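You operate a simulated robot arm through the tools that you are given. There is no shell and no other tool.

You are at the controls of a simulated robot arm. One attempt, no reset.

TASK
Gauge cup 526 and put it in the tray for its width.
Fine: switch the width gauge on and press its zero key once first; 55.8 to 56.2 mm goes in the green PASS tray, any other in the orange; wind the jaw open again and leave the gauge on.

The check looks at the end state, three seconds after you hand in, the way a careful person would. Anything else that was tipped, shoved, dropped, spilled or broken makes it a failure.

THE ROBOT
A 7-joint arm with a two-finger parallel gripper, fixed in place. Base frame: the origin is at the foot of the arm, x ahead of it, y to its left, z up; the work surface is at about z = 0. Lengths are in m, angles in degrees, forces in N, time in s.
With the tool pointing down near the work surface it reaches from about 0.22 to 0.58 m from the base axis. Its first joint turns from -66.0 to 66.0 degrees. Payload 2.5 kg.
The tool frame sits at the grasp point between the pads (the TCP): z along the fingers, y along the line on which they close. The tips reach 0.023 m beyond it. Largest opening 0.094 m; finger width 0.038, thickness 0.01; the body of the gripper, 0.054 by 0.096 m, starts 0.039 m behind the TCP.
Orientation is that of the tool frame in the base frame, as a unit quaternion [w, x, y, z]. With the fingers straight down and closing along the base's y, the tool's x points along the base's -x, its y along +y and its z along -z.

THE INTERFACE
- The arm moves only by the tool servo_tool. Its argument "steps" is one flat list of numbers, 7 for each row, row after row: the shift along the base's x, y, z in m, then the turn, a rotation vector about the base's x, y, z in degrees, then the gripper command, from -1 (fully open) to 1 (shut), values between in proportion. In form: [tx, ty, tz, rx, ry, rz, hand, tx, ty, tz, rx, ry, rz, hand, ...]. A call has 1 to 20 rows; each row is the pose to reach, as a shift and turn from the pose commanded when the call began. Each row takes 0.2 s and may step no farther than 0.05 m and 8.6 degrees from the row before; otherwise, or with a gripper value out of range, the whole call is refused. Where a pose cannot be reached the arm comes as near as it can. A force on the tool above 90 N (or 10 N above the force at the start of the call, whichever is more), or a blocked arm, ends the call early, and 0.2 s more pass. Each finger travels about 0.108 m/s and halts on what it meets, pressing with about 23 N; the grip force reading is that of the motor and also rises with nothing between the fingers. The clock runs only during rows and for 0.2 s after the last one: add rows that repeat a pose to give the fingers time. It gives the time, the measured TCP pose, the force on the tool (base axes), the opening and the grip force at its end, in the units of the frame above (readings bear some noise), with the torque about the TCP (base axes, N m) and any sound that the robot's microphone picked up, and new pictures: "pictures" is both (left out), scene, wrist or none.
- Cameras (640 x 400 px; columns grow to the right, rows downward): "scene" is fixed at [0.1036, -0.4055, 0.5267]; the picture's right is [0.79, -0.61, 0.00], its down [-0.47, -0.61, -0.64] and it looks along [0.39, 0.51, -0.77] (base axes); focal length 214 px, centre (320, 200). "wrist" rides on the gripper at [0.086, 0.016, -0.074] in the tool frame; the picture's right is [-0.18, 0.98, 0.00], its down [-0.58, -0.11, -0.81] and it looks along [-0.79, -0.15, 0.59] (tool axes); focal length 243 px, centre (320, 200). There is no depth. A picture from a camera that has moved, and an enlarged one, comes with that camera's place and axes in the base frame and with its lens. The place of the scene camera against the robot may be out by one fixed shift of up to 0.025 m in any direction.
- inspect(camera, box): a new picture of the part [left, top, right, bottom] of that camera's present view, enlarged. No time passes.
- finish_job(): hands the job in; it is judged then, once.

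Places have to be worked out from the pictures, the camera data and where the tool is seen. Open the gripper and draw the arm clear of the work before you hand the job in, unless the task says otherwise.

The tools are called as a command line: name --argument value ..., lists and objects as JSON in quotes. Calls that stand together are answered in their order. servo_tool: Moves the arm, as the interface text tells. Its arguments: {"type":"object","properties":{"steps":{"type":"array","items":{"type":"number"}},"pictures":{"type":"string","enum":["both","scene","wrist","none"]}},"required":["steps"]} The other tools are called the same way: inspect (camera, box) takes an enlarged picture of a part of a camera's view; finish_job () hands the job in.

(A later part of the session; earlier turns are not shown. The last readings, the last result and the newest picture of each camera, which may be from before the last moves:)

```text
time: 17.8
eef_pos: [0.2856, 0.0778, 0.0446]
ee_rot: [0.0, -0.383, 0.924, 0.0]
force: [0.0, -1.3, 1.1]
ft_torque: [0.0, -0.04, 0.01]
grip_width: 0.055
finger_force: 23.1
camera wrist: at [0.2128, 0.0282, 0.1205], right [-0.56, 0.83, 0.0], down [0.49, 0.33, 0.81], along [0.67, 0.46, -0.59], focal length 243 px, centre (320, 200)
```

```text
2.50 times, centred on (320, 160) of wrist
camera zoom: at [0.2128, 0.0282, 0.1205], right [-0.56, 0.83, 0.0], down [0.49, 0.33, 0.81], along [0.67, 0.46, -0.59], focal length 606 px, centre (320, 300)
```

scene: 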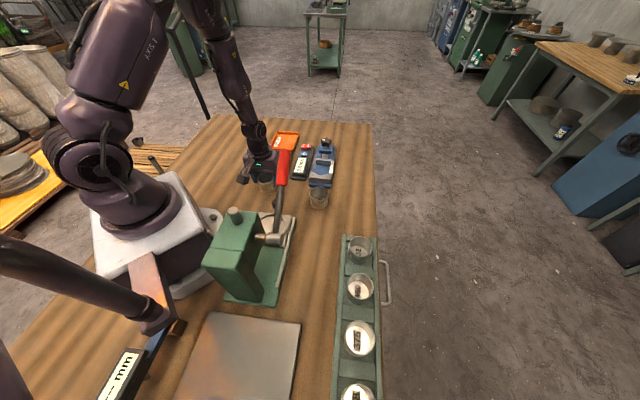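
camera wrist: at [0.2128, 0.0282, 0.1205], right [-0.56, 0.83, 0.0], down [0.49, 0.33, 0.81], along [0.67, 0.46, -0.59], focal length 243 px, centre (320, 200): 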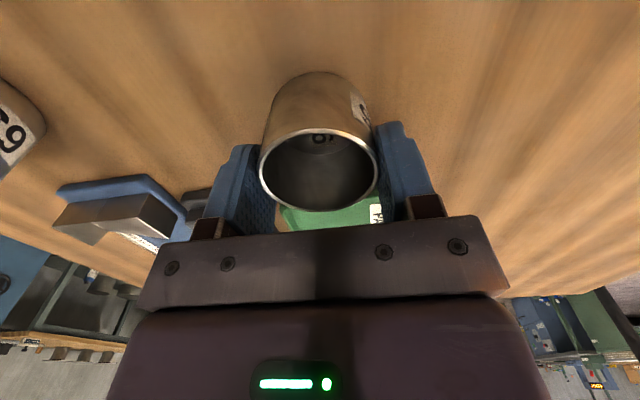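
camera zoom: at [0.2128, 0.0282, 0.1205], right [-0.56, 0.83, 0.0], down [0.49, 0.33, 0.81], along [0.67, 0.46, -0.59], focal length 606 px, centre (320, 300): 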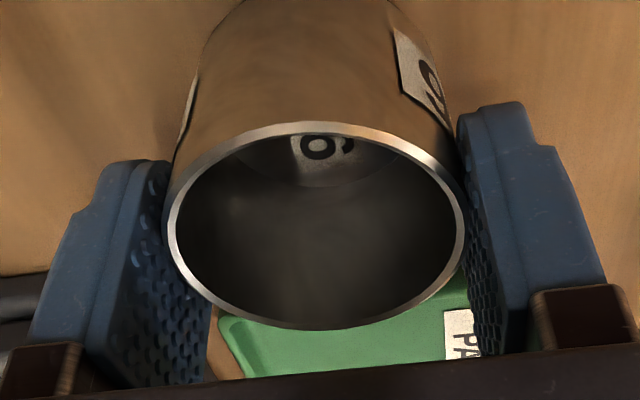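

The cup is gripped (opening 55 mm). I'll lift it, carry it high over to the gauge bed position (0.4625,0.018), and hover to check alignment.

servo_tool --steps '[0, 0, 0.02, 0, 0, 0, 1, 0, 0, 0.06, 0, 0, 0, 1, 0, 0, 0.105, 0, 0, 0, 1, 0.045, -0.015, 0.105, 0, 0, 0, 1, 0.09, -0.03, 0.105, 0, 0, 0, 1, 0.135, -0.045, 0.105, 0, 0, 0, 1, 0.177, -0.0594, 0.105, 0, 0, 0, 1, 0.177, -0.0594, 0.08, 0, 0, 0, 1, 0.177, -0.0594, 0.065, 0, 0, 0, 1, 0.177, -0.0594, 0.065, 0, 0, 0, 1]'

inspect --camera "wrist" --box '[200, 40, 440, 240]'

inspect --camera "scene" --box '[285, 115, 355, 195]'

```text
time: 20.0
eef_pos: [0.4631, 0.0221, 0.1118]
ee_rot: [0.0, -0.383, 0.924, 0.0]
force: [1.1, -0.3, 0.2]
ft_torque: [0.0, 0.03, 0.0]
grip_width: 0.0547
finger_force: 23.0
camera wrist: at [0.3913, -0.0292, 0.1856], right [-0.56, 0.83, 0.0], down [0.49, 0.33, 0.81], along [0.67, 0.45, -0.59], focal length 243 px, centre (320, 200)
```

scene: 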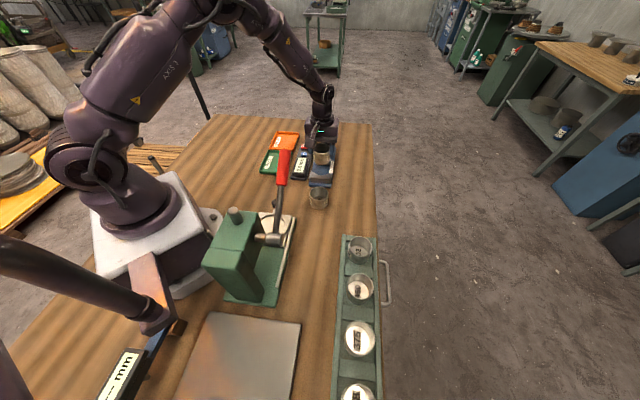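
wrist: 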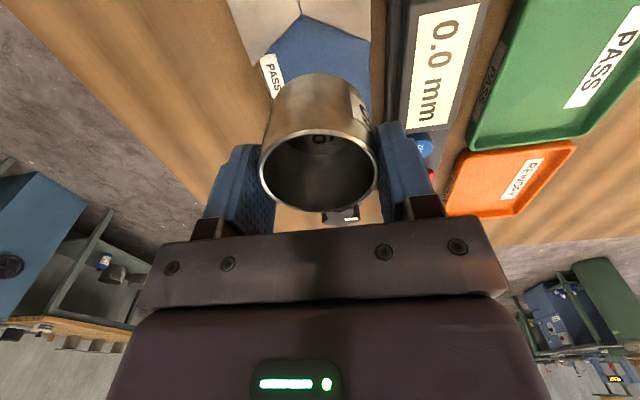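

```text
2.00 times, centred on (320, 140) of wrist
camera zoom: at [0.3913, -0.0292, 0.1856], right [-0.56, 0.83, 0.0], down [0.49, 0.33, 0.81], along [0.67, 0.45, -0.59], focal length 485 px, centre (320, 320)
```

zoom: 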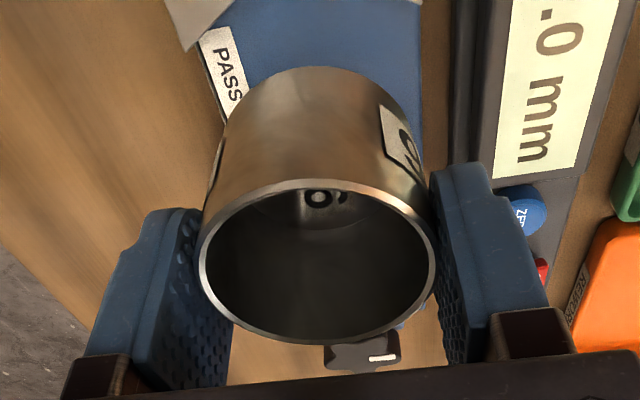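

```text
5.00 times, centred on (320, 155) of scene
camera zoom: at [0.1036, -0.4055, 0.5267], right [0.79, -0.61, 0.0], down [-0.47, -0.61, -0.64], along [0.39, 0.51, -0.77], focal length 1072 px, centre (320, 425)
```

zoom: 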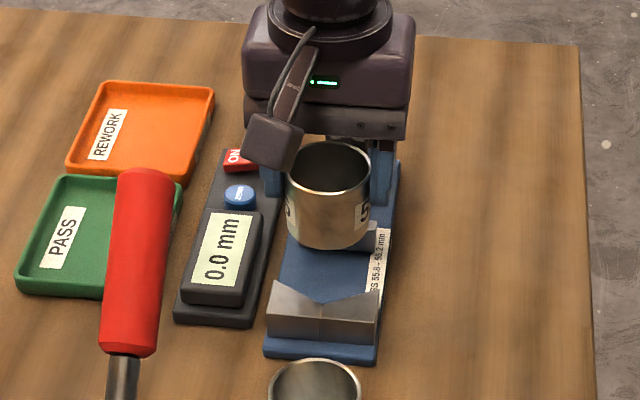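

V apex is at about (0.4355,-0.0125) and the gauge axis lateral matches to within a few mm; I need y about 5 mm less. I'll correct and lower to about 5 mm above the bed.

servo_tool --steps '[0.001, -0.005, 0, 0, 0, 0, 1, 0.001, -0.005, -0.025, 0, 0, 0, 1, 0.001, -0.005, -0.043, 0, 0, 0, 1, 0.001, -0.005, -0.048, 0, 0, 0, 1, 0.001, -0.005, -0.048, 0, 0, 0, 1]'

inspect --camera "scene" --box '[285, 115, 355, 195]'

inspect --camera "wrist" --box '[200, 0, 440, 240]'

```text
time: 21.2
eef_pos: [0.464, 0.0175, 0.0618]
ee_rot: [0.0, -0.383, 0.924, 0.0]
force: [-0.1, -0.5, -0.5]
ft_torque: [0.01, -0.02, 0.01]
grip_width: 0.0546
finger_force: 23.3
camera wrist: at [0.3917, -0.034, 0.1362], right [-0.56, 0.83, 0.0], down [0.49, 0.33, 0.81], along [0.67, 0.46, -0.59], focal length 243 px, centre (320, 200)
```

scene: 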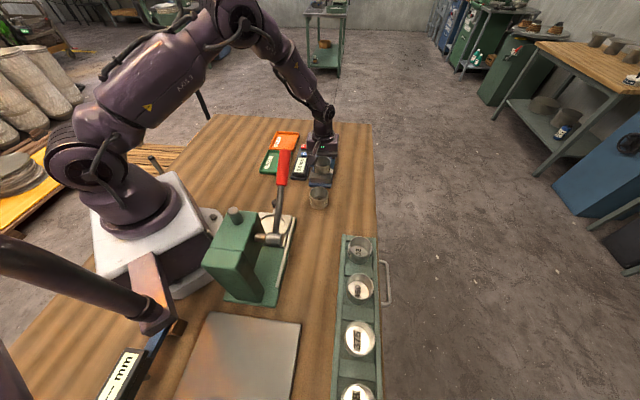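
wrist: 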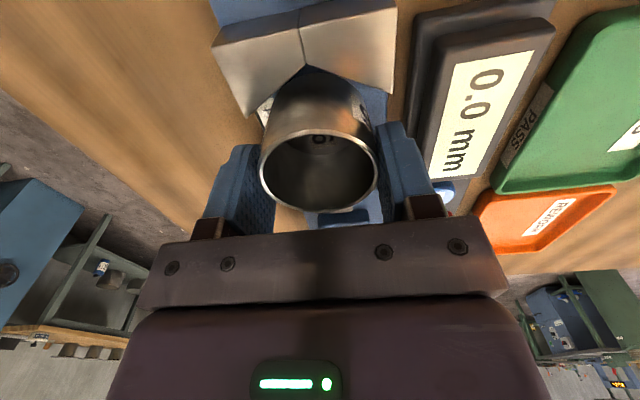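

```text
5.00 times, centred on (320, 155) of scene
camera zoom: at [0.1036, -0.4055, 0.5267], right [0.79, -0.61, 0.0], down [-0.47, -0.61, -0.64], along [0.39, 0.51, -0.77], focal length 1072 px, centre (320, 425)
```

zoom: 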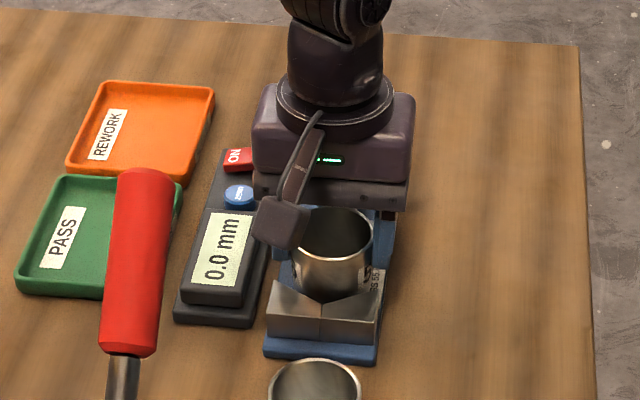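

```text
1.67 times, centred on (320, 120) of wrist
camera zoom: at [0.3917, -0.034, 0.1362], right [-0.56, 0.83, 0.0], down [0.49, 0.33, 0.81], along [0.67, 0.46, -0.59], focal length 404 px, centre (320, 333)
```

zoom: 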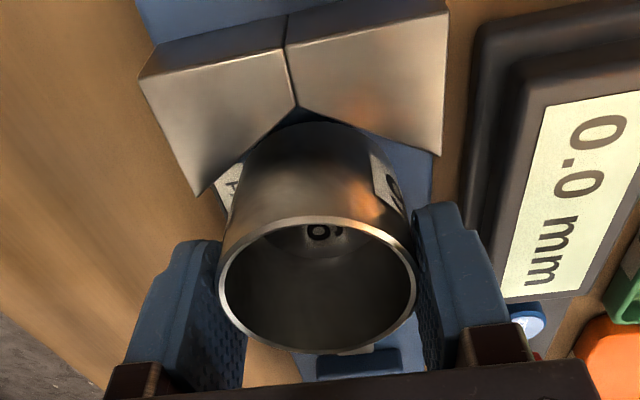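

Cup is poised just in front of the V with fingers clear. I'll lower in 1.5 mm steps to feel the bed.

servo_tool --steps '[0, 0, -0.0015, 0, 0, 0, 1, 0, 0, -0.003, 0, 0, 0, 1, 0, 0, -0.004, 0, 0, 0, 1]' --pictures "none"

```text
time: 22.0
eef_pos: [0.4647, 0.0159, 0.0577]
ee_rot: [0.001, -0.383, 0.924, 0.0]
force: [-0.3, -0.2, -0.6]
ft_torque: [0.05, 0.0, 0.0]
grip_width: 0.0549
finger_force: 22.1
```

No contact yet; continuing down 1 mm at a time.

servo_tool --steps '[0, 0, -0.001, 0, 0, 0, 1, 0, 0, -0.002, 0, 0, 0, 1]' --pictures "none"

```text
time: 22.6
eef_pos: [0.4644, 0.0155, 0.0569]
ee_rot: [0.0, -0.383, 0.924, 0.0]
force: [0.2, 0.3, -0.3]
ft_torque: [0.02, 0.0, -0.04]
grip_width: 0.0551
finger_force: 22.7
```

servo_tool --steps '[0, 0, -0.001, 0, 0, 0, 1, 0, 0, -0.002, 0, 0, 0, 1]' --pictures "both"

inspect --camera "scene" --box '[300, 145, 345, 195]'

```text
time: 23.2
eef_pos: [0.4646, 0.0157, 0.0555]
ee_rot: [0.0, -0.383, 0.924, 0.0]
force: [-4.4, 0.0, 10.4]
ft_torque: [-0.02, 0.22, -0.01]
grip_width: 0.055
finger_force: 22.8
camera wrist: at [0.392, -0.0347, 0.1301], right [-0.56, 0.83, 0.0], down [0.49, 0.33, 0.81], along [0.67, 0.46, -0.59], focal length 243 px, centre (320, 200)
```

scene: 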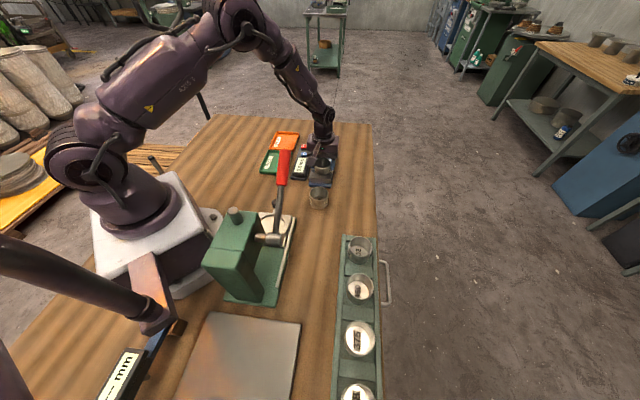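
wrist: 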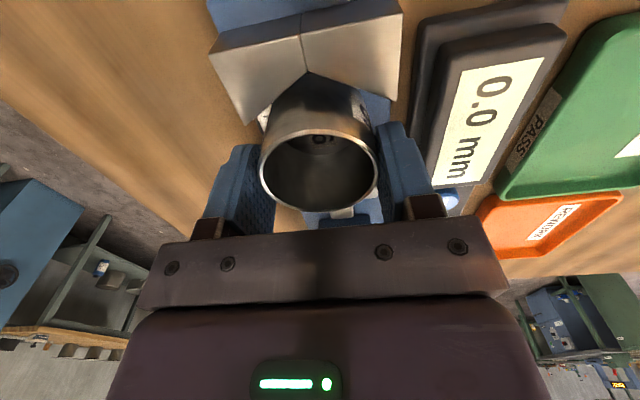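

```text
8.00 times, centred on (322, 170) of scene
camera zoom: at [0.1036, -0.4055, 0.5267], right [0.79, -0.61, 0.0], down [-0.47, -0.61, -0.64], along [0.39, 0.51, -0.77], focal length 1716 px, centre (300, 440)
```

zoom: 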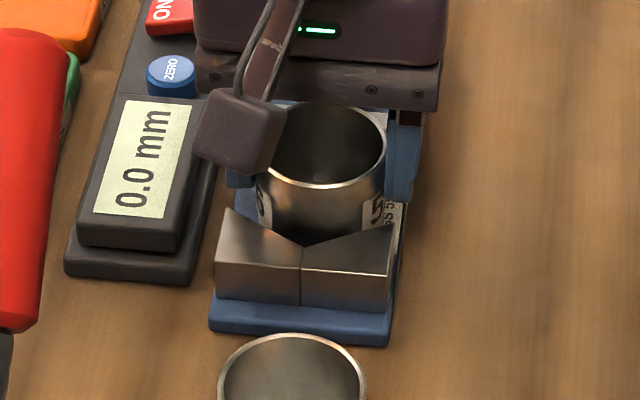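

The cup is on the bed (10 N up, bed at about z=0.011). I'll open only partly to about 66 mm so the outer finger keeps clear of the display housing, then lift away straight up.

servo_tool --steps '[0, 0, 0.001, 0, 0, 0, 0.2, 0, 0, 0.001, 0, 0, 0, -0.3, 0, 0, 0.001, 0, 0, 0, -0.4, 0, 0, 0.001, 0, 0, 0, -0.4, 0, 0, 0.03, 0, 0, 0, -0.4, 0, 0, 0.07, 0, 0, 0, -0.4, 0, 0, 0.11, 0, 0, 0, -0.4, -0.03, -0.03, 0.14, 0, 0, 0, -0.4, -0.03, -0.03, 0.14, 0, 0, 0, -0.4]'

inspect --camera "scene" --box '[290, 130, 345, 195]'

inspect --camera "wrist" --box '[200, 0, 440, 180]'

```text
refused: row 8 steps farther than a row can; nothing moved
```

```text
6.15 times, centred on (318, 162) of scene
camera zoom: at [0.1036, -0.4055, 0.5267], right [0.79, -0.61, 0.0], down [-0.47, -0.61, -0.64], along [0.39, 0.51, -0.77], focal length 1320 px, centre (335, 431)
```

zoom: 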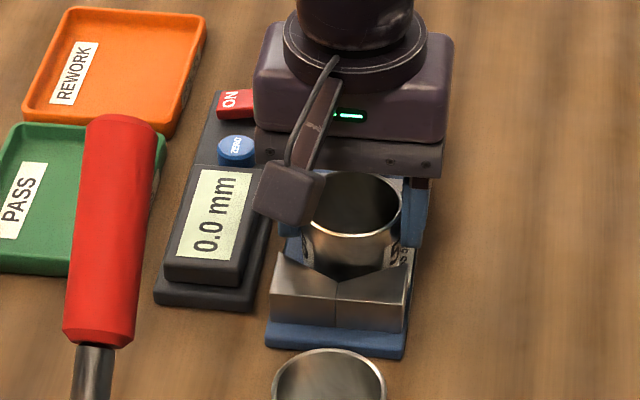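

```text
2.22 times, centred on (320, 90) of wrist
camera zoom: at [0.392, -0.0347, 0.1301], right [-0.56, 0.83, 0.0], down [0.49, 0.33, 0.81], along [0.67, 0.46, -0.59], focal length 539 px, centre (320, 444)
```

zoom: 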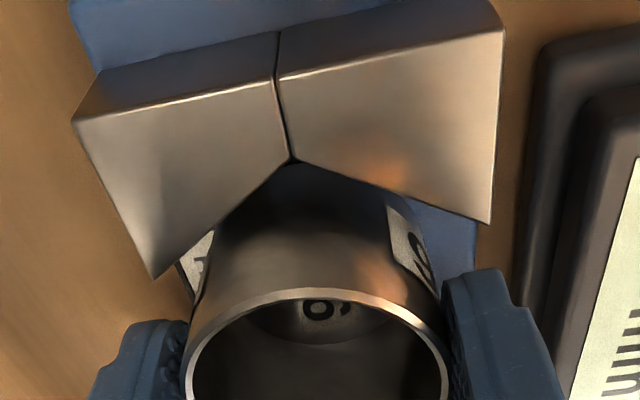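

That call was refused because one row was just over 5 cm. I repeat the partial release with smaller rows.

servo_tool --steps '[0, 0, 0.001, 0, 0, 0, 0.2, 0, 0, 0.001, 0, 0, 0, -0.3, 0, 0, 0.001, 0, 0, 0, -0.4, 0, 0, 0.001, 0, 0, 0, -0.4, 0, 0, 0.03, 0, 0, 0, -0.4, 0, 0, 0.07, 0, 0, 0, -0.4, 0, 0, 0.11, 0, 0, 0, -0.4, -0.02, -0.02, 0.13, 0, 0, 0, -0.4, -0.02, -0.02, 0.13, 0, 0, 0, -0.4]'

inspect --camera "scene" --box '[290, 130, 345, 195]'

inspect --camera "wrist" --box '[200, 0, 440, 180]'

```text
time: 25.2
eef_pos: [0.4432, -0.0046, 0.1828]
ee_rot: [0.0, -0.382, 0.924, 0.0]
force: [-0.1, -0.5, 0.1]
ft_torque: [0.0, 0.02, -0.01]
grip_width: 0.0659
finger_force: 0.1
camera wrist: at [0.371, -0.0547, 0.2591], right [-0.56, 0.83, 0.0], down [0.49, 0.33, 0.81], along [0.67, 0.46, -0.59], focal length 243 px, centre (320, 200)
```

scene: 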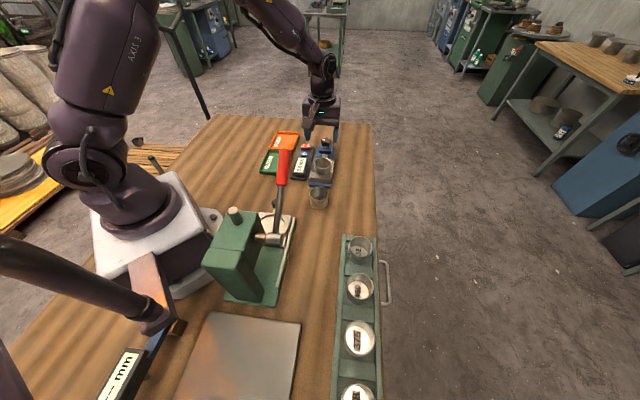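
wrist: 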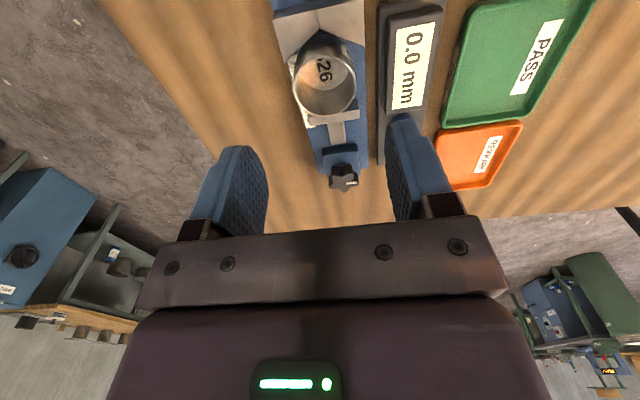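

```text
6.15 times, centred on (318, 162) of scene
camera zoom: at [0.1036, -0.4055, 0.5267], right [0.79, -0.61, 0.0], down [-0.47, -0.61, -0.64], along [0.39, 0.51, -0.77], focal length 1320 px, centre (335, 431)
```

zoom: 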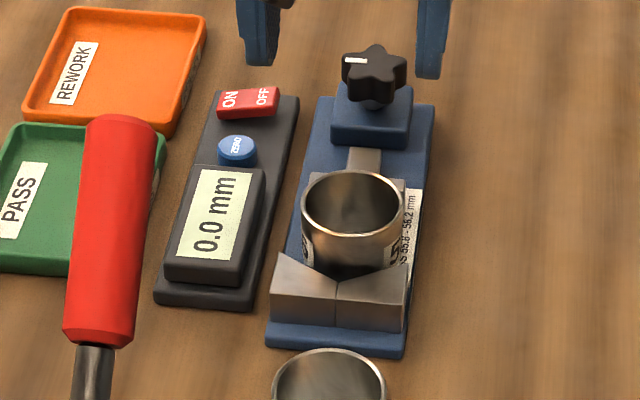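

```text
2.22 times, centred on (320, 90) of wrist
camera zoom: at [0.371, -0.0547, 0.2591], right [-0.56, 0.83, 0.0], down [0.49, 0.33, 0.81], along [0.67, 0.46, -0.59], focal length 539 px, centre (320, 444)
```

zoom: 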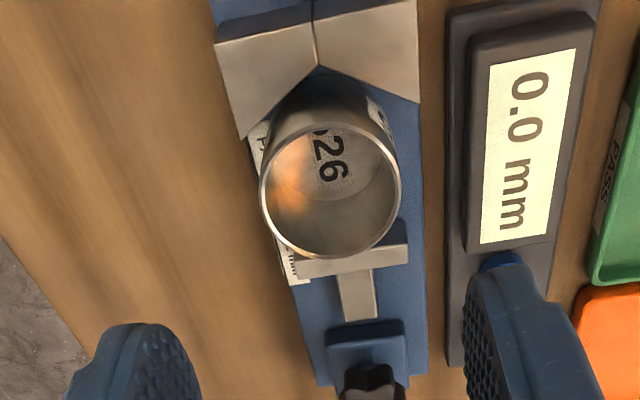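

The cup stands in the V with the jaw behind it. Knob centre is about (0.55,0.105), about 38 mm across; I'll move high over it and come down to a hover to see its lobes between the fingers.

servo_tool --steps '[0.03, 0.03, 0, 0, 0, 0, -0.4, 0.06, 0.06, 0, 0, 0, 0, -0.4, 0.09, 0.09, 0, 0, 0, 0, -0.4, 0.107, 0.11, -0.02, 0, 0, 0, -0.4, 0.107, 0.11, -0.06, 0, 0, 0, -0.4, 0.107, 0.11, -0.085, 0, 0, 0, -0.4, 0.107, 0.11, -0.085, 0, 0, 0, -0.4]'

inspect --camera "wrist" --box '[230, 80, 430, 240]'

inspect --camera "scene" --box '[290, 110, 350, 180]'

```text
time: 26.8
eef_pos: [0.5498, 0.105, 0.0987]
ee_rot: [0.0, -0.383, 0.924, -0.001]
force: [-0.5, -0.3, -0.3]
ft_torque: [0.01, 0.02, -0.01]
grip_width: 0.0656
finger_force: 0.0
camera wrist: at [0.4773, 0.0551, 0.1741], right [-0.56, 0.83, 0.0], down [0.49, 0.33, 0.81], along [0.67, 0.46, -0.59], focal length 243 px, centre (320, 200)
```

scene: 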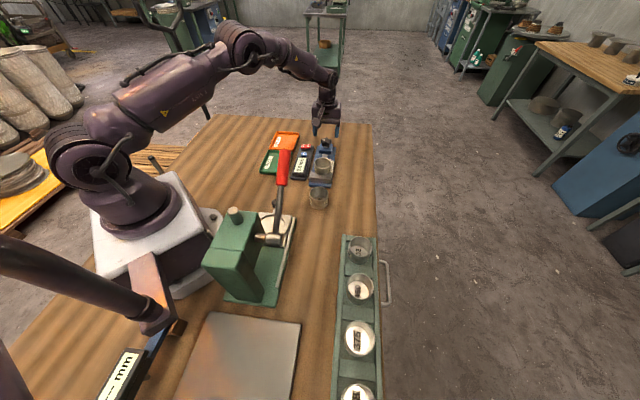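
wrist: 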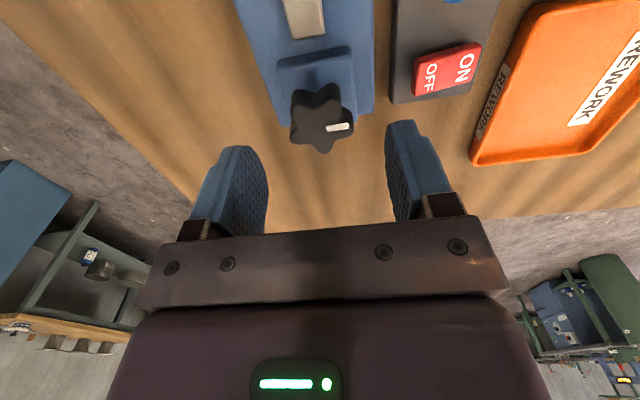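

```text
2.50 times, centred on (330, 160) of wrist
camera zoom: at [0.4773, 0.0551, 0.1741], right [-0.56, 0.83, 0.0], down [0.49, 0.33, 0.81], along [0.67, 0.46, -0.59], focal length 606 px, centre (295, 300)
```

zoom: 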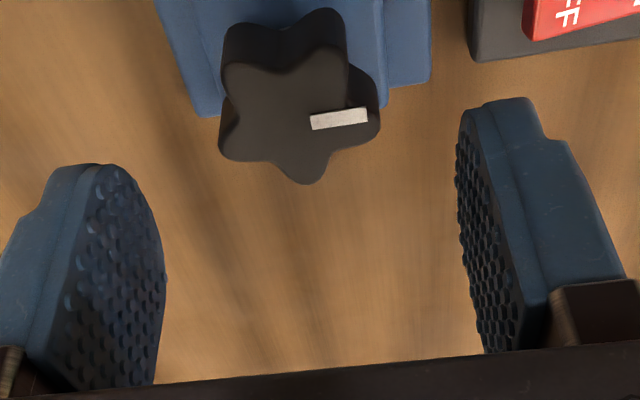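

```text
5.71 times, centred on (320, 145) of scene
camera zoom: at [0.1036, -0.4055, 0.5267], right [0.79, -0.61, 0.0], down [-0.47, -0.61, -0.64], along [0.39, 0.51, -0.77], focal length 1226 px, centre (320, 514)
```

zoom: 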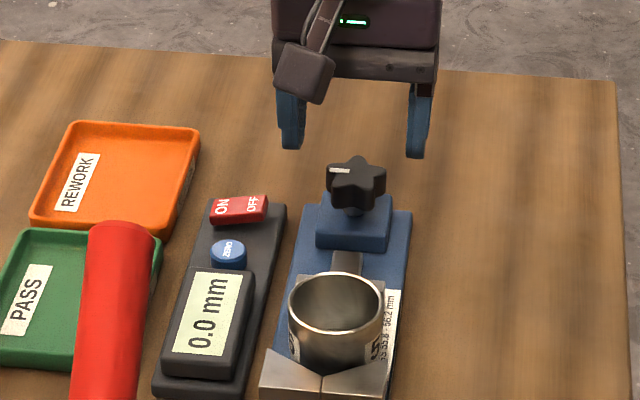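

Triangulating several views puts the knob at (0.5515,0.107), spanning z≈0.039–0.052, with a lobe about 14° clockwise of the finger line. I'll shift 2 mm, yaw −14° and lower so the tips are at z≈0.036, then close on it.

servo_tool --steps '[0.002, 0.002, 0, 0, 0, -7, -0.2, 0.002, 0.002, -0.015, 0, 0, -14, -0.2, 0.002, 0.002, -0.03, 0, 0, -14, -0.2, 0.002, 0.002, -0.0395, 0, 0, -14, -0.2, 0.002, 0.002, -0.0395, 0, 0, -14, -0.2]'

inspect --camera "wrist" --box '[230, 80, 430, 240]'

inspect --camera "scene" --box '[290, 110, 350, 180]'

```text
time: 28.0
eef_pos: [0.5535, 0.1072, 0.059]
ee_rot: [0.0, -0.268, 0.963, 0.0]
force: [0.6, 0.0, 0.5]
ft_torque: [-0.01, 0.02, 0.02]
grip_width: 0.0563
finger_force: 0.1
camera wrist: at [0.4705, 0.0763, 0.1342], right [-0.35, 0.94, 0.0], down [0.55, 0.21, 0.81], along [0.76, 0.28, -0.59], focal length 243 px, centre (320, 200)
```

scene: 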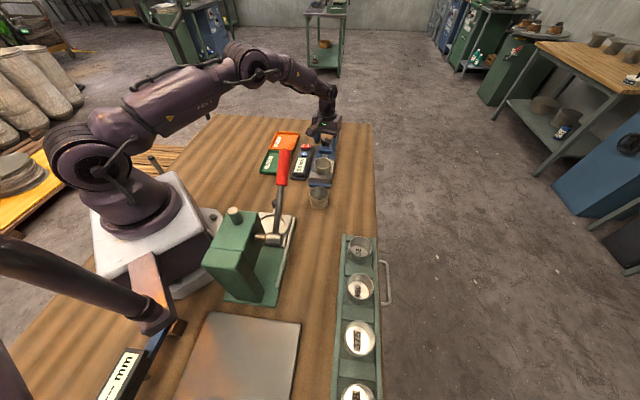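
wrist: 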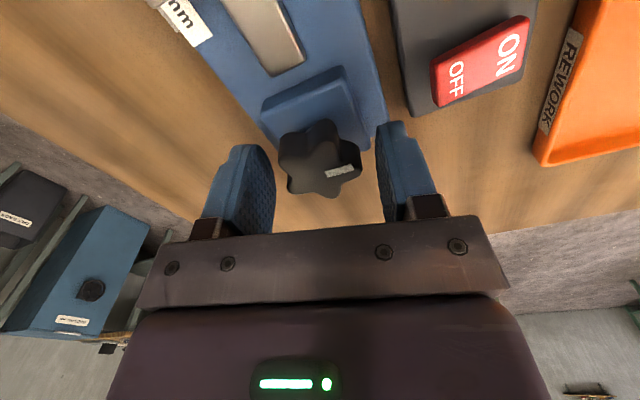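

```text
2.50 times, centred on (330, 160) of wrist
camera zoom: at [0.4705, 0.0763, 0.1342], right [-0.35, 0.94, 0.0], down [0.55, 0.21, 0.81], along [0.76, 0.28, -0.59], focal length 606 px, centre (295, 300)
```

zoom: 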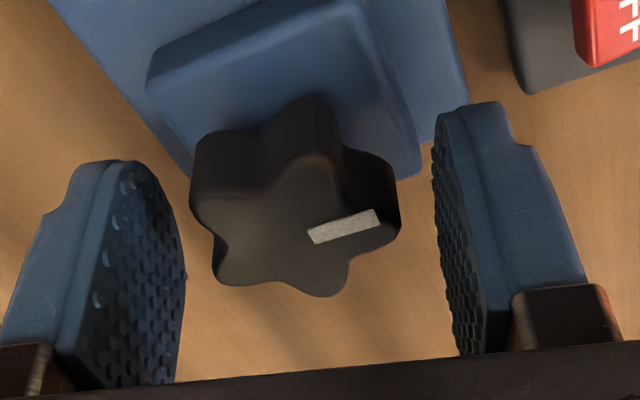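

```text
5.71 times, centred on (320, 145) of scene
camera zoom: at [0.1036, -0.4055, 0.5267], right [0.79, -0.61, 0.0], down [-0.47, -0.61, -0.64], along [0.39, 0.51, -0.77], focal length 1226 px, centre (320, 514)
```

zoom: 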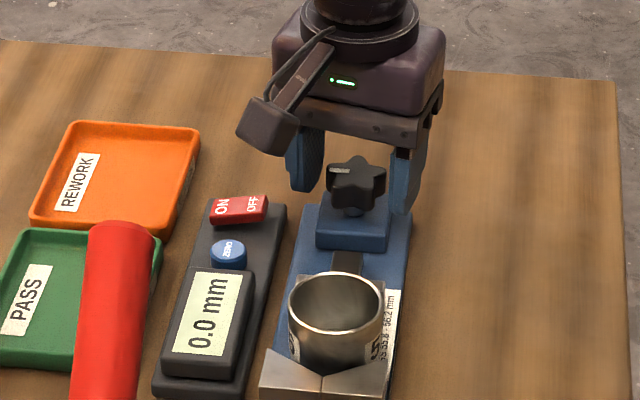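

The knob is well centred between the fingers, and its pointer lobe actually lies on the original 45° line. I'll turn back +13° and close on the knob.

servo_tool --steps '[0, 0, 0, 0, 0, 7, -0.2, 0, 0, 0, 0, 0, 13, -0.1, 0, 0, 0, 0, 0, 13, 0.3, 0, 0, 0, 0, 0, 13, 0.6, 0, 0, 0, 0, 0, 13, 1, 0, 0, 0, 0, 0, 13, 1]'

inspect --camera "wrist" --box '[230, 80, 430, 240]'

inspect --camera "scene" --box '[290, 110, 350, 180]'

```text
time: 29.4
eef_pos: [0.554, 0.1074, 0.0592]
ee_rot: [0.001, -0.374, 0.927, 0.0]
force: [0.2, 1.2, 0.4]
ft_torque: [-0.15, 0.09, 0.0]
grip_width: 0.0401
finger_force: 44.9
camera wrist: at [0.4795, 0.0584, 0.1345], right [-0.55, 0.84, 0.0], down [0.49, 0.33, 0.81], along [0.67, 0.44, -0.59], focal length 243 px, centre (320, 200)
```

scene: 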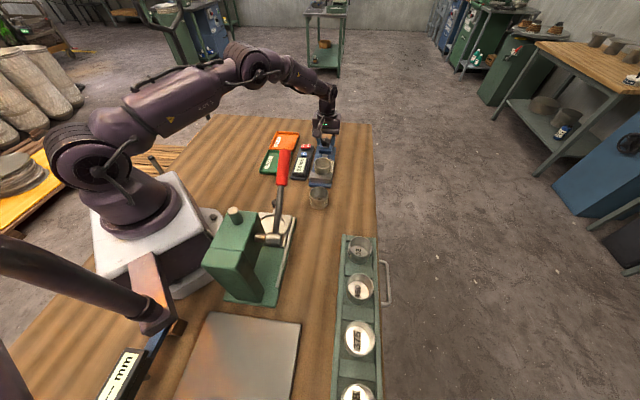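
wrist: 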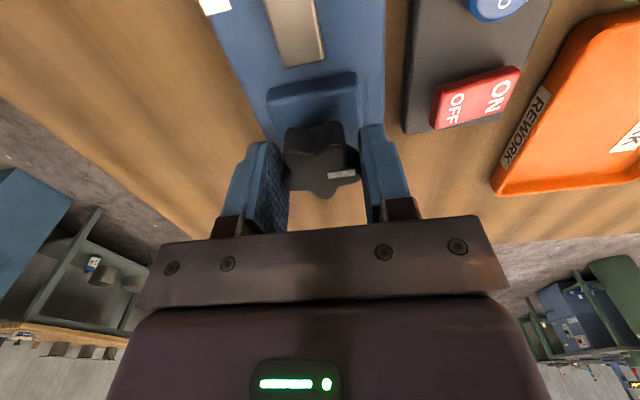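

```text
2.50 times, centred on (330, 160) of wrist
camera zoom: at [0.4795, 0.0584, 0.1345], right [-0.55, 0.84, 0.0], down [0.49, 0.33, 0.81], along [0.67, 0.44, -0.59], focal length 606 px, centre (295, 300)
```

zoom: 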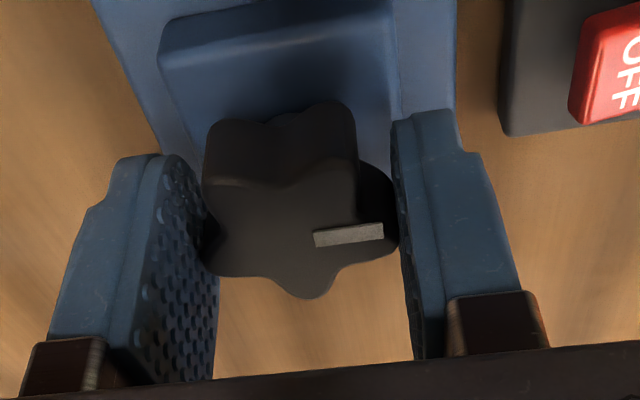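

```text
5.71 times, centred on (320, 145) of scene
camera zoom: at [0.1036, -0.4055, 0.5267], right [0.79, -0.61, 0.0], down [-0.47, -0.61, -0.64], along [0.39, 0.51, -0.77], focal length 1226 px, centre (320, 514)
```

zoom: 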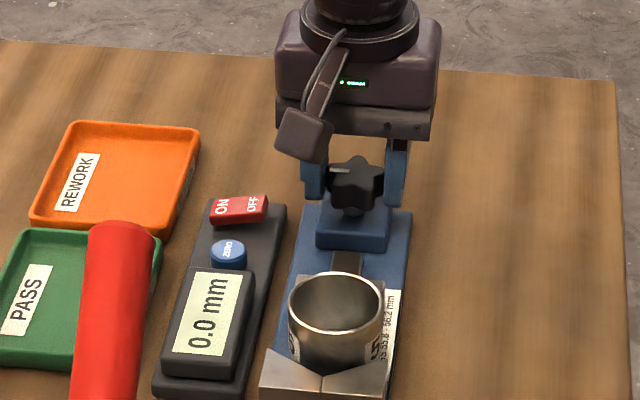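

The knob is gripped (opening 40 mm). I'll turn it clockwise by 40° as a test and watch the jaw and torque.

servo_tool --steps '[0, 0, 0, 0, 0, -8, 1, 0, 0, 0, 0, 0, -16, 1, 0, 0, 0, 0, 0, -24, 1, 0, 0, 0, 0, 0, -32, 1, 0, 0, 0, 0, 0, -40, 1]'

inspect --camera "wrist" --box '[230, 80, 430, 240]'

inspect --camera "scene" --box '[290, 110, 350, 180]'

```text
time: 30.6
eef_pos: [0.554, 0.1062, 0.06]
ee_rot: [0.0, -0.033, 0.999, -0.001]
force: [-7.5, -7.9, 9.2]
ft_torque: [0.2, 0.94, -0.01]
grip_width: 0.04
finger_force: 44.0
camera wrist: at [0.4662, 0.1166, 0.1345], right [0.12, 0.99, 0.0], down [0.59, -0.07, 0.81], along [0.8, -0.1, -0.59], focal length 243 px, centre (320, 200)
```

scene: 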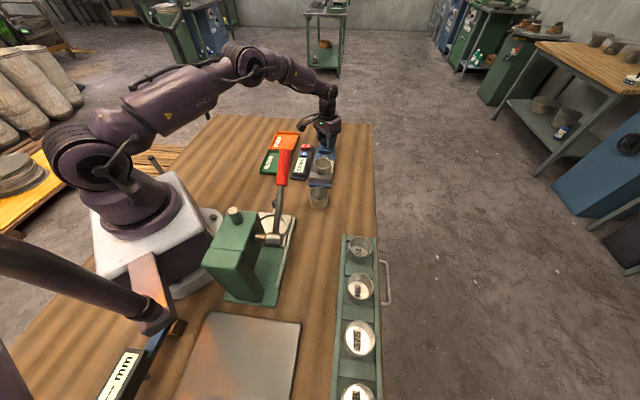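
wrist: 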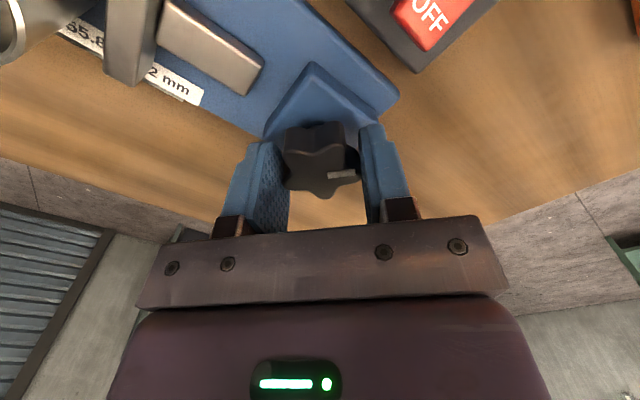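

```text
2.50 times, centred on (330, 160) of wrist
camera zoom: at [0.4662, 0.1166, 0.1345], right [0.12, 0.99, 0.0], down [0.59, -0.07, 0.81], along [0.8, -0.1, -0.59], focal length 606 px, centre (295, 300)
```

zoom: 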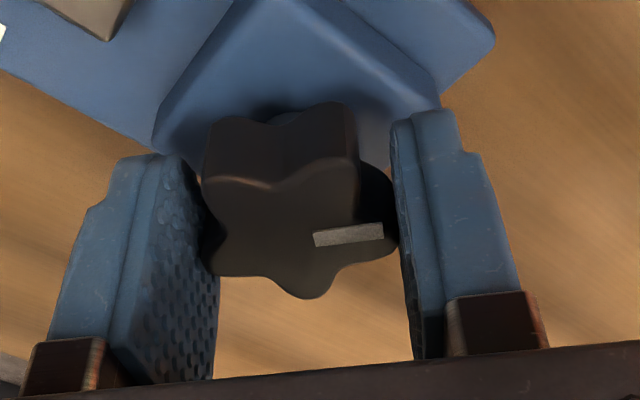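

```text
5.71 times, centred on (320, 145) of scene
camera zoom: at [0.1036, -0.4055, 0.5267], right [0.79, -0.61, 0.0], down [-0.47, -0.61, -0.64], along [0.39, 0.51, -0.77], focal length 1226 px, centre (320, 514)
```

zoom: 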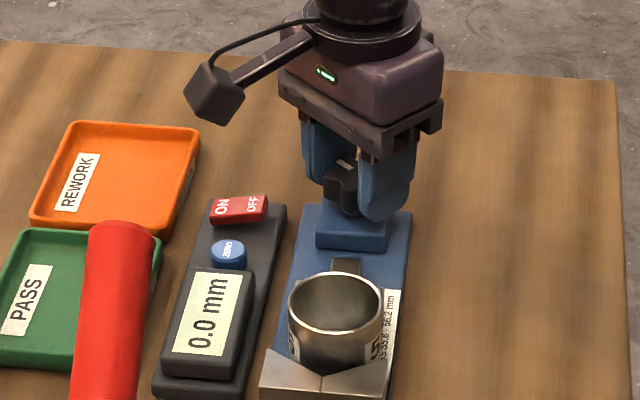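

The knob turns with the hand, and the jaw shank appears to have moved toward the cup, so clockwise closes it. I continue another 40° and compare.

servo_tool --steps '[0, 0, 0, 0, 0, -8, 1, 0, 0, 0, 0, 0, -16, 1, 0, 0, 0, 0, 0, -24, 1, 0, 0, 0, 0, 0, -32, 1, 0, 0, 0, 0, 0, -40, 1]'

inspect --camera "scene" --box '[295, 130, 345, 190]'

```text
time: 31.8
eef_pos: [0.5535, 0.1053, 0.06]
ee_rot: [0.001, 0.311, 0.951, -0.002]
force: [-12.7, -17.0, 9.5]
ft_torque: [0.03, -0.66, 0.02]
grip_width: 0.04
finger_force: 45.7
camera wrist: at [0.493, 0.1694, 0.1342], right [0.73, 0.68, 0.0], down [0.41, -0.43, 0.81], along [0.55, -0.59, -0.59], focal length 243 px, centre (320, 200)
```

scene: 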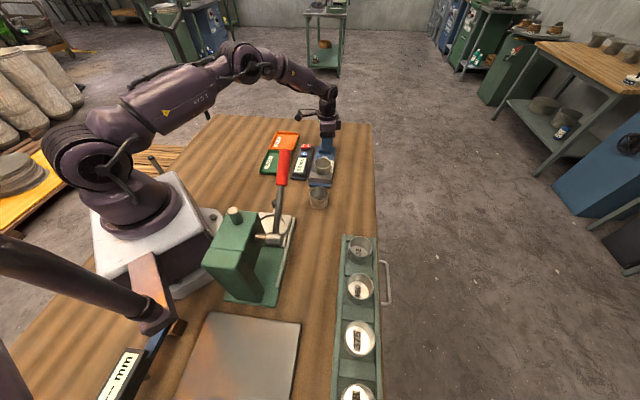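
wrist: 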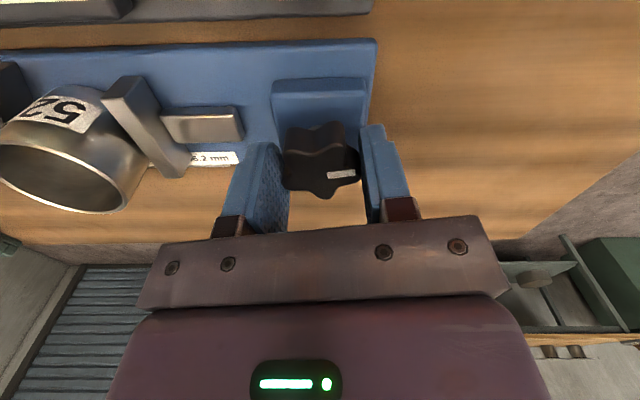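

```text
6.67 times, centred on (320, 160) of scene
camera zoom: at [0.1035, -0.4055, 0.5267], right [0.79, -0.61, 0.0], down [-0.47, -0.61, -0.64], along [0.39, 0.51, -0.77], focal length 1430 px, centre (320, 467)
```

zoom: 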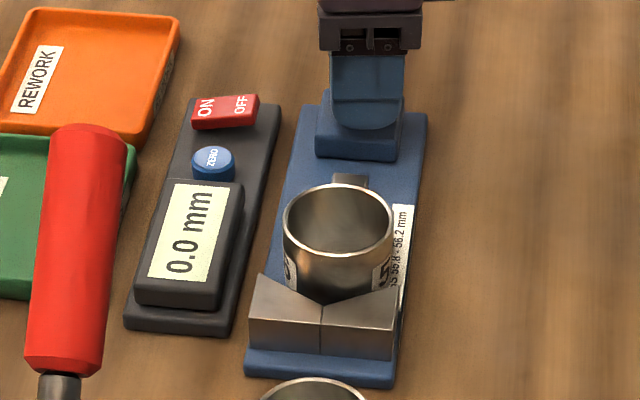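

The shank has clearly left the block and moved toward the cup, so the jaw is closing. I'll continue in smaller increments, relieving the slight side load, watching the display.

servo_tool --steps '[-0.0005, -0.0008, 0, 0, 0, -8, 1, -0.001, -0.0012, 0, 0, 0, -16, 1, -0.001, -0.0012, 0, 0, 0, -24, 1]'

inspect --camera "scene" --box '[295, 130, 345, 190]'

```text
time: 32.6
eef_pos: [0.5545, 0.1048, 0.0592]
ee_rot: [0.002, 0.502, 0.865, 0.0]
force: [11.1, -16.7, -7.3]
ft_torque: [0.36, 0.11, -0.01]
grip_width: 0.0398
finger_force: 46.0
camera wrist: at [0.5236, 0.1878, 0.1341], right [0.94, 0.33, 0.0], down [0.19, -0.56, 0.81], along [0.27, -0.76, -0.59], focal length 243 px, centre (320, 200)
```

scene: 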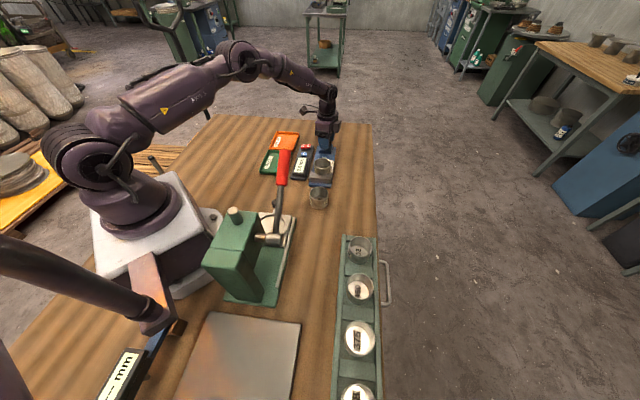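
wrist: 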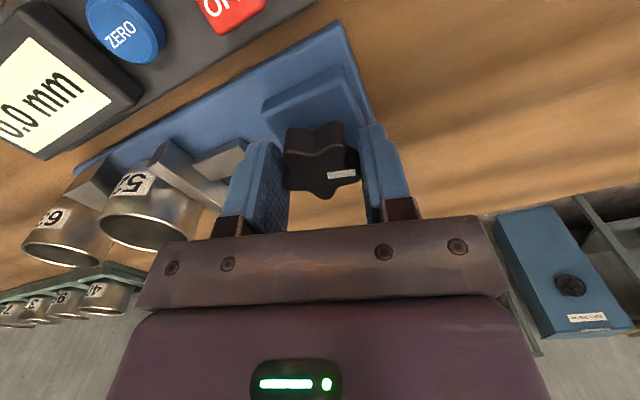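

```text
6.67 times, centred on (320, 160) of scene
camera zoom: at [0.1037, -0.4055, 0.5267], right [0.79, -0.61, 0.0], down [-0.47, -0.61, -0.64], along [0.39, 0.51, -0.77], focal length 1430 px, centre (320, 467)
```

zoom: 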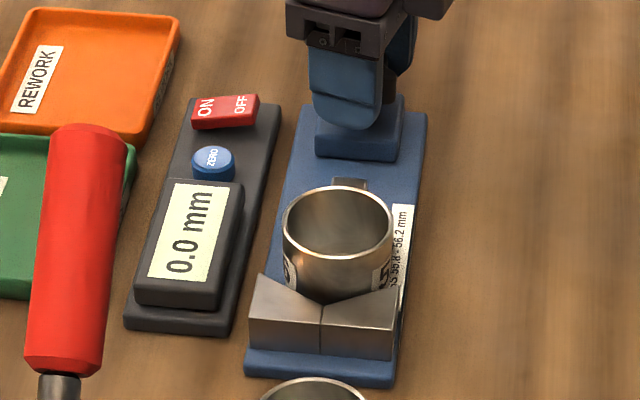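

The jaw keeps advancing and has nearly reached the cup. Continuing another 24°.

servo_tool --steps '[0, 0, 0, 0, 0, -8, 1, 0, -0.0005, 0, 0, 0, -16, 1, 0, -0.0005, 0, 0, 0, -24, 1]'

inspect --camera "scene" --box '[295, 130, 345, 190]'

inspect --camera "wrist" --box '[0, 60, 300, 260]'

```text
time: 33.4
eef_pos: [0.5528, 0.1058, 0.0597]
ee_rot: [0.0, 0.67, 0.742, -0.001]
force: [-1.5, -17.5, 3.8]
ft_torque: [-0.01, -0.6, 0.31]
grip_width: 0.0401
finger_force: 45.1
camera wrist: at [0.5595, 0.1923, 0.1341], right [1.0, -0.08, 0.0], down [-0.05, -0.59, 0.81], along [-0.07, -0.8, -0.59], focal length 243 px, centre (320, 200)
```

scene: 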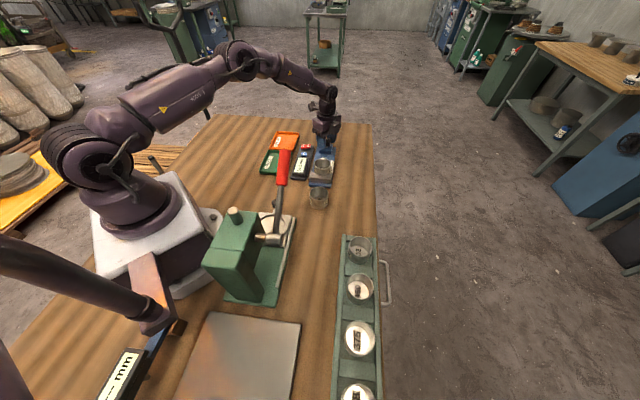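
wrist: 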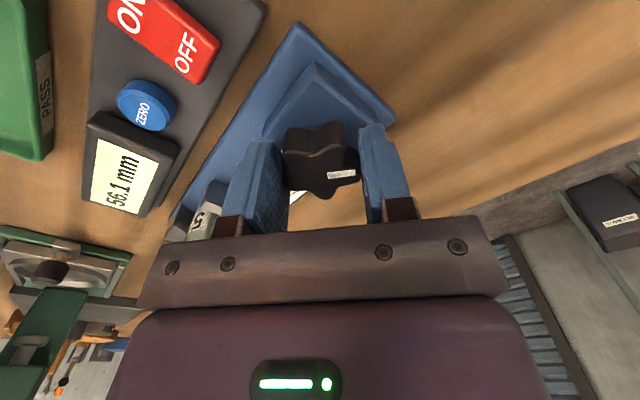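

```text
6.67 times, centred on (320, 160) of scene
camera zoom: at [0.1036, -0.4055, 0.5267], right [0.79, -0.61, 0.0], down [-0.47, -0.61, -0.64], along [0.39, 0.51, -0.77], focal length 1430 px, centre (320, 467)
```

zoom: 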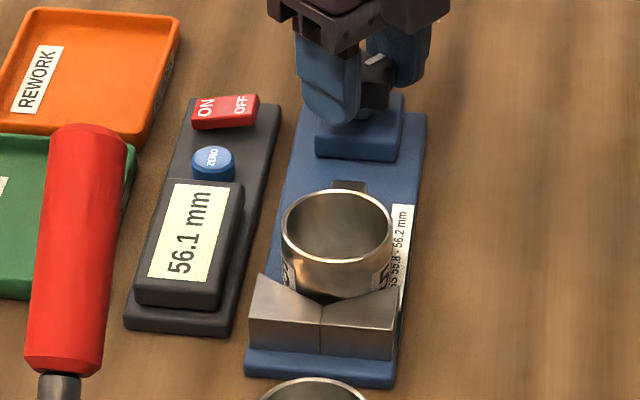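

```text
2.00 times, centred on (150, 160) of wrist
camera zoom: at [0.5595, 0.1923, 0.1341], right [1.0, -0.08, 0.0], down [-0.05, -0.59, 0.81], along [-0.07, -0.8, -0.59], focal length 485 px, centre (660, 280)
```

zoom: 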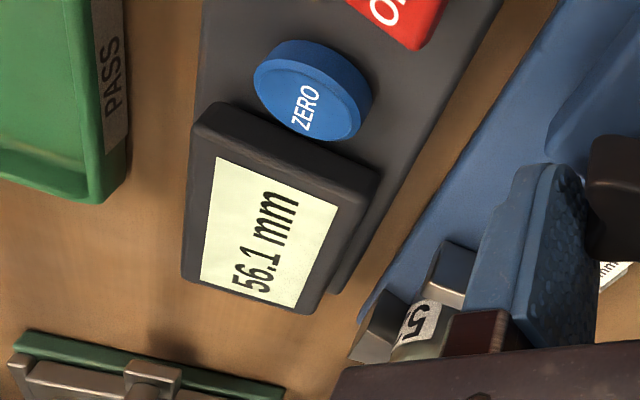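

The display now reads 56.1 mm with knob torque rising. I'll nudge 3° more to confirm the reading is the stable clamped value.

servo_tool --steps '[0, 0, 0, 0, 0, -3, 1, 0, 0, 0, 0, 0, -3, 1]' --pictures "none"

inspect --camera "scene" --box '[295, 130, 345, 190]'

inspect --camera "wrist" --box '[50, 80, 250, 240]'

```text
time: 34.0
eef_pos: [0.5516, 0.1062, 0.0583]
ee_rot: [0.001, 0.689, 0.725, 0.0]
force: [-0.4, -18.2, 7.0]
ft_torque: [0.11, 0.25, 0.31]
grip_width: 0.04
finger_force: 44.7
```

```text
6.67 times, centred on (320, 160) of scene
camera zoom: at [0.1036, -0.4055, 0.5267], right [0.79, -0.61, 0.0], down [-0.47, -0.61, -0.64], along [0.39, 0.51, -0.77], focal length 1430 px, centre (320, 467)
```

zoom: 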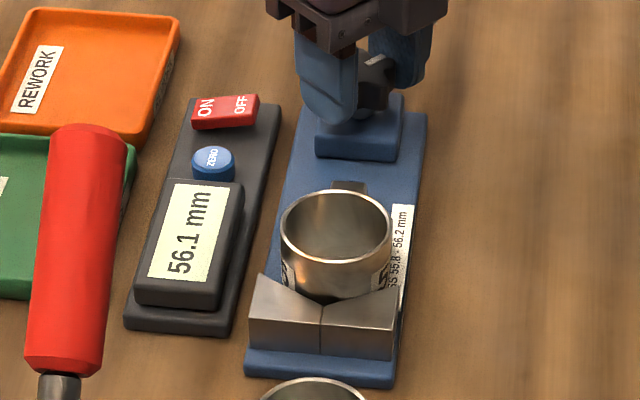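

```text
2.50 times, centred on (150, 160) of wrist
camera zoom: at [0.5639, 0.1918, 0.1341], right [0.99, -0.13, 0.0], down [-0.08, -0.58, 0.81], along [-0.11, -0.8, -0.59], focal length 606 px, centre (745, 300)
```

zoom: 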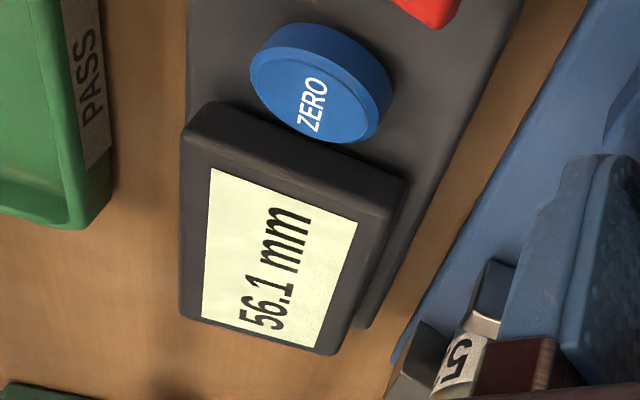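

The reading is steady at 56.1 mm. One more small nudge of 5° will tell whether the jaw is truly stopped against the seated cup.

servo_tool --steps '[0, 0, 0, 0, 0, -5, 1, 0, 0, 0, 0, 0, -5, 1]' --pictures "none"

inspect --camera "scene" --box '[295, 130, 345, 190]'

inspect --camera "wrist" --box '[50, 80, 350, 240]'

```text
time: 34.6
eef_pos: [0.5522, 0.1063, 0.0588]
ee_rot: [0.001, 0.72, 0.694, -0.001]
force: [-5.4, -18.6, 9.2]
ft_torque: [-0.14, -0.04, 0.52]
grip_width: 0.04
finger_force: 45.2
```

```text
6.67 times, centred on (320, 160) of scene
camera zoom: at [0.1036, -0.4055, 0.5267], right [0.79, -0.61, 0.0], down [-0.47, -0.61, -0.64], along [0.39, 0.51, -0.77], focal length 1430 px, centre (320, 467)
```

zoom: 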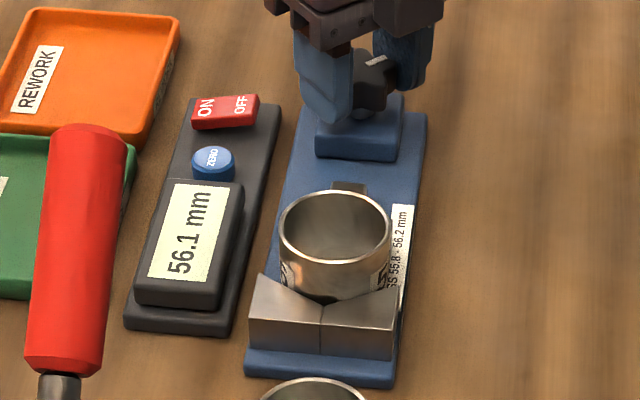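

```text
2.13 times, centred on (200, 160) of wrist
camera zoom: at [0.5713, 0.1905, 0.1341], right [0.98, -0.22, 0.0], down [-0.13, -0.58, 0.81], along [-0.18, -0.79, -0.59], focal length 518 px, centre (576, 285)
```

zoom: 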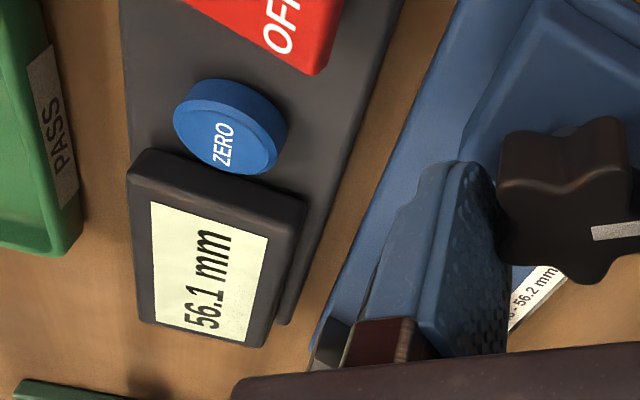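

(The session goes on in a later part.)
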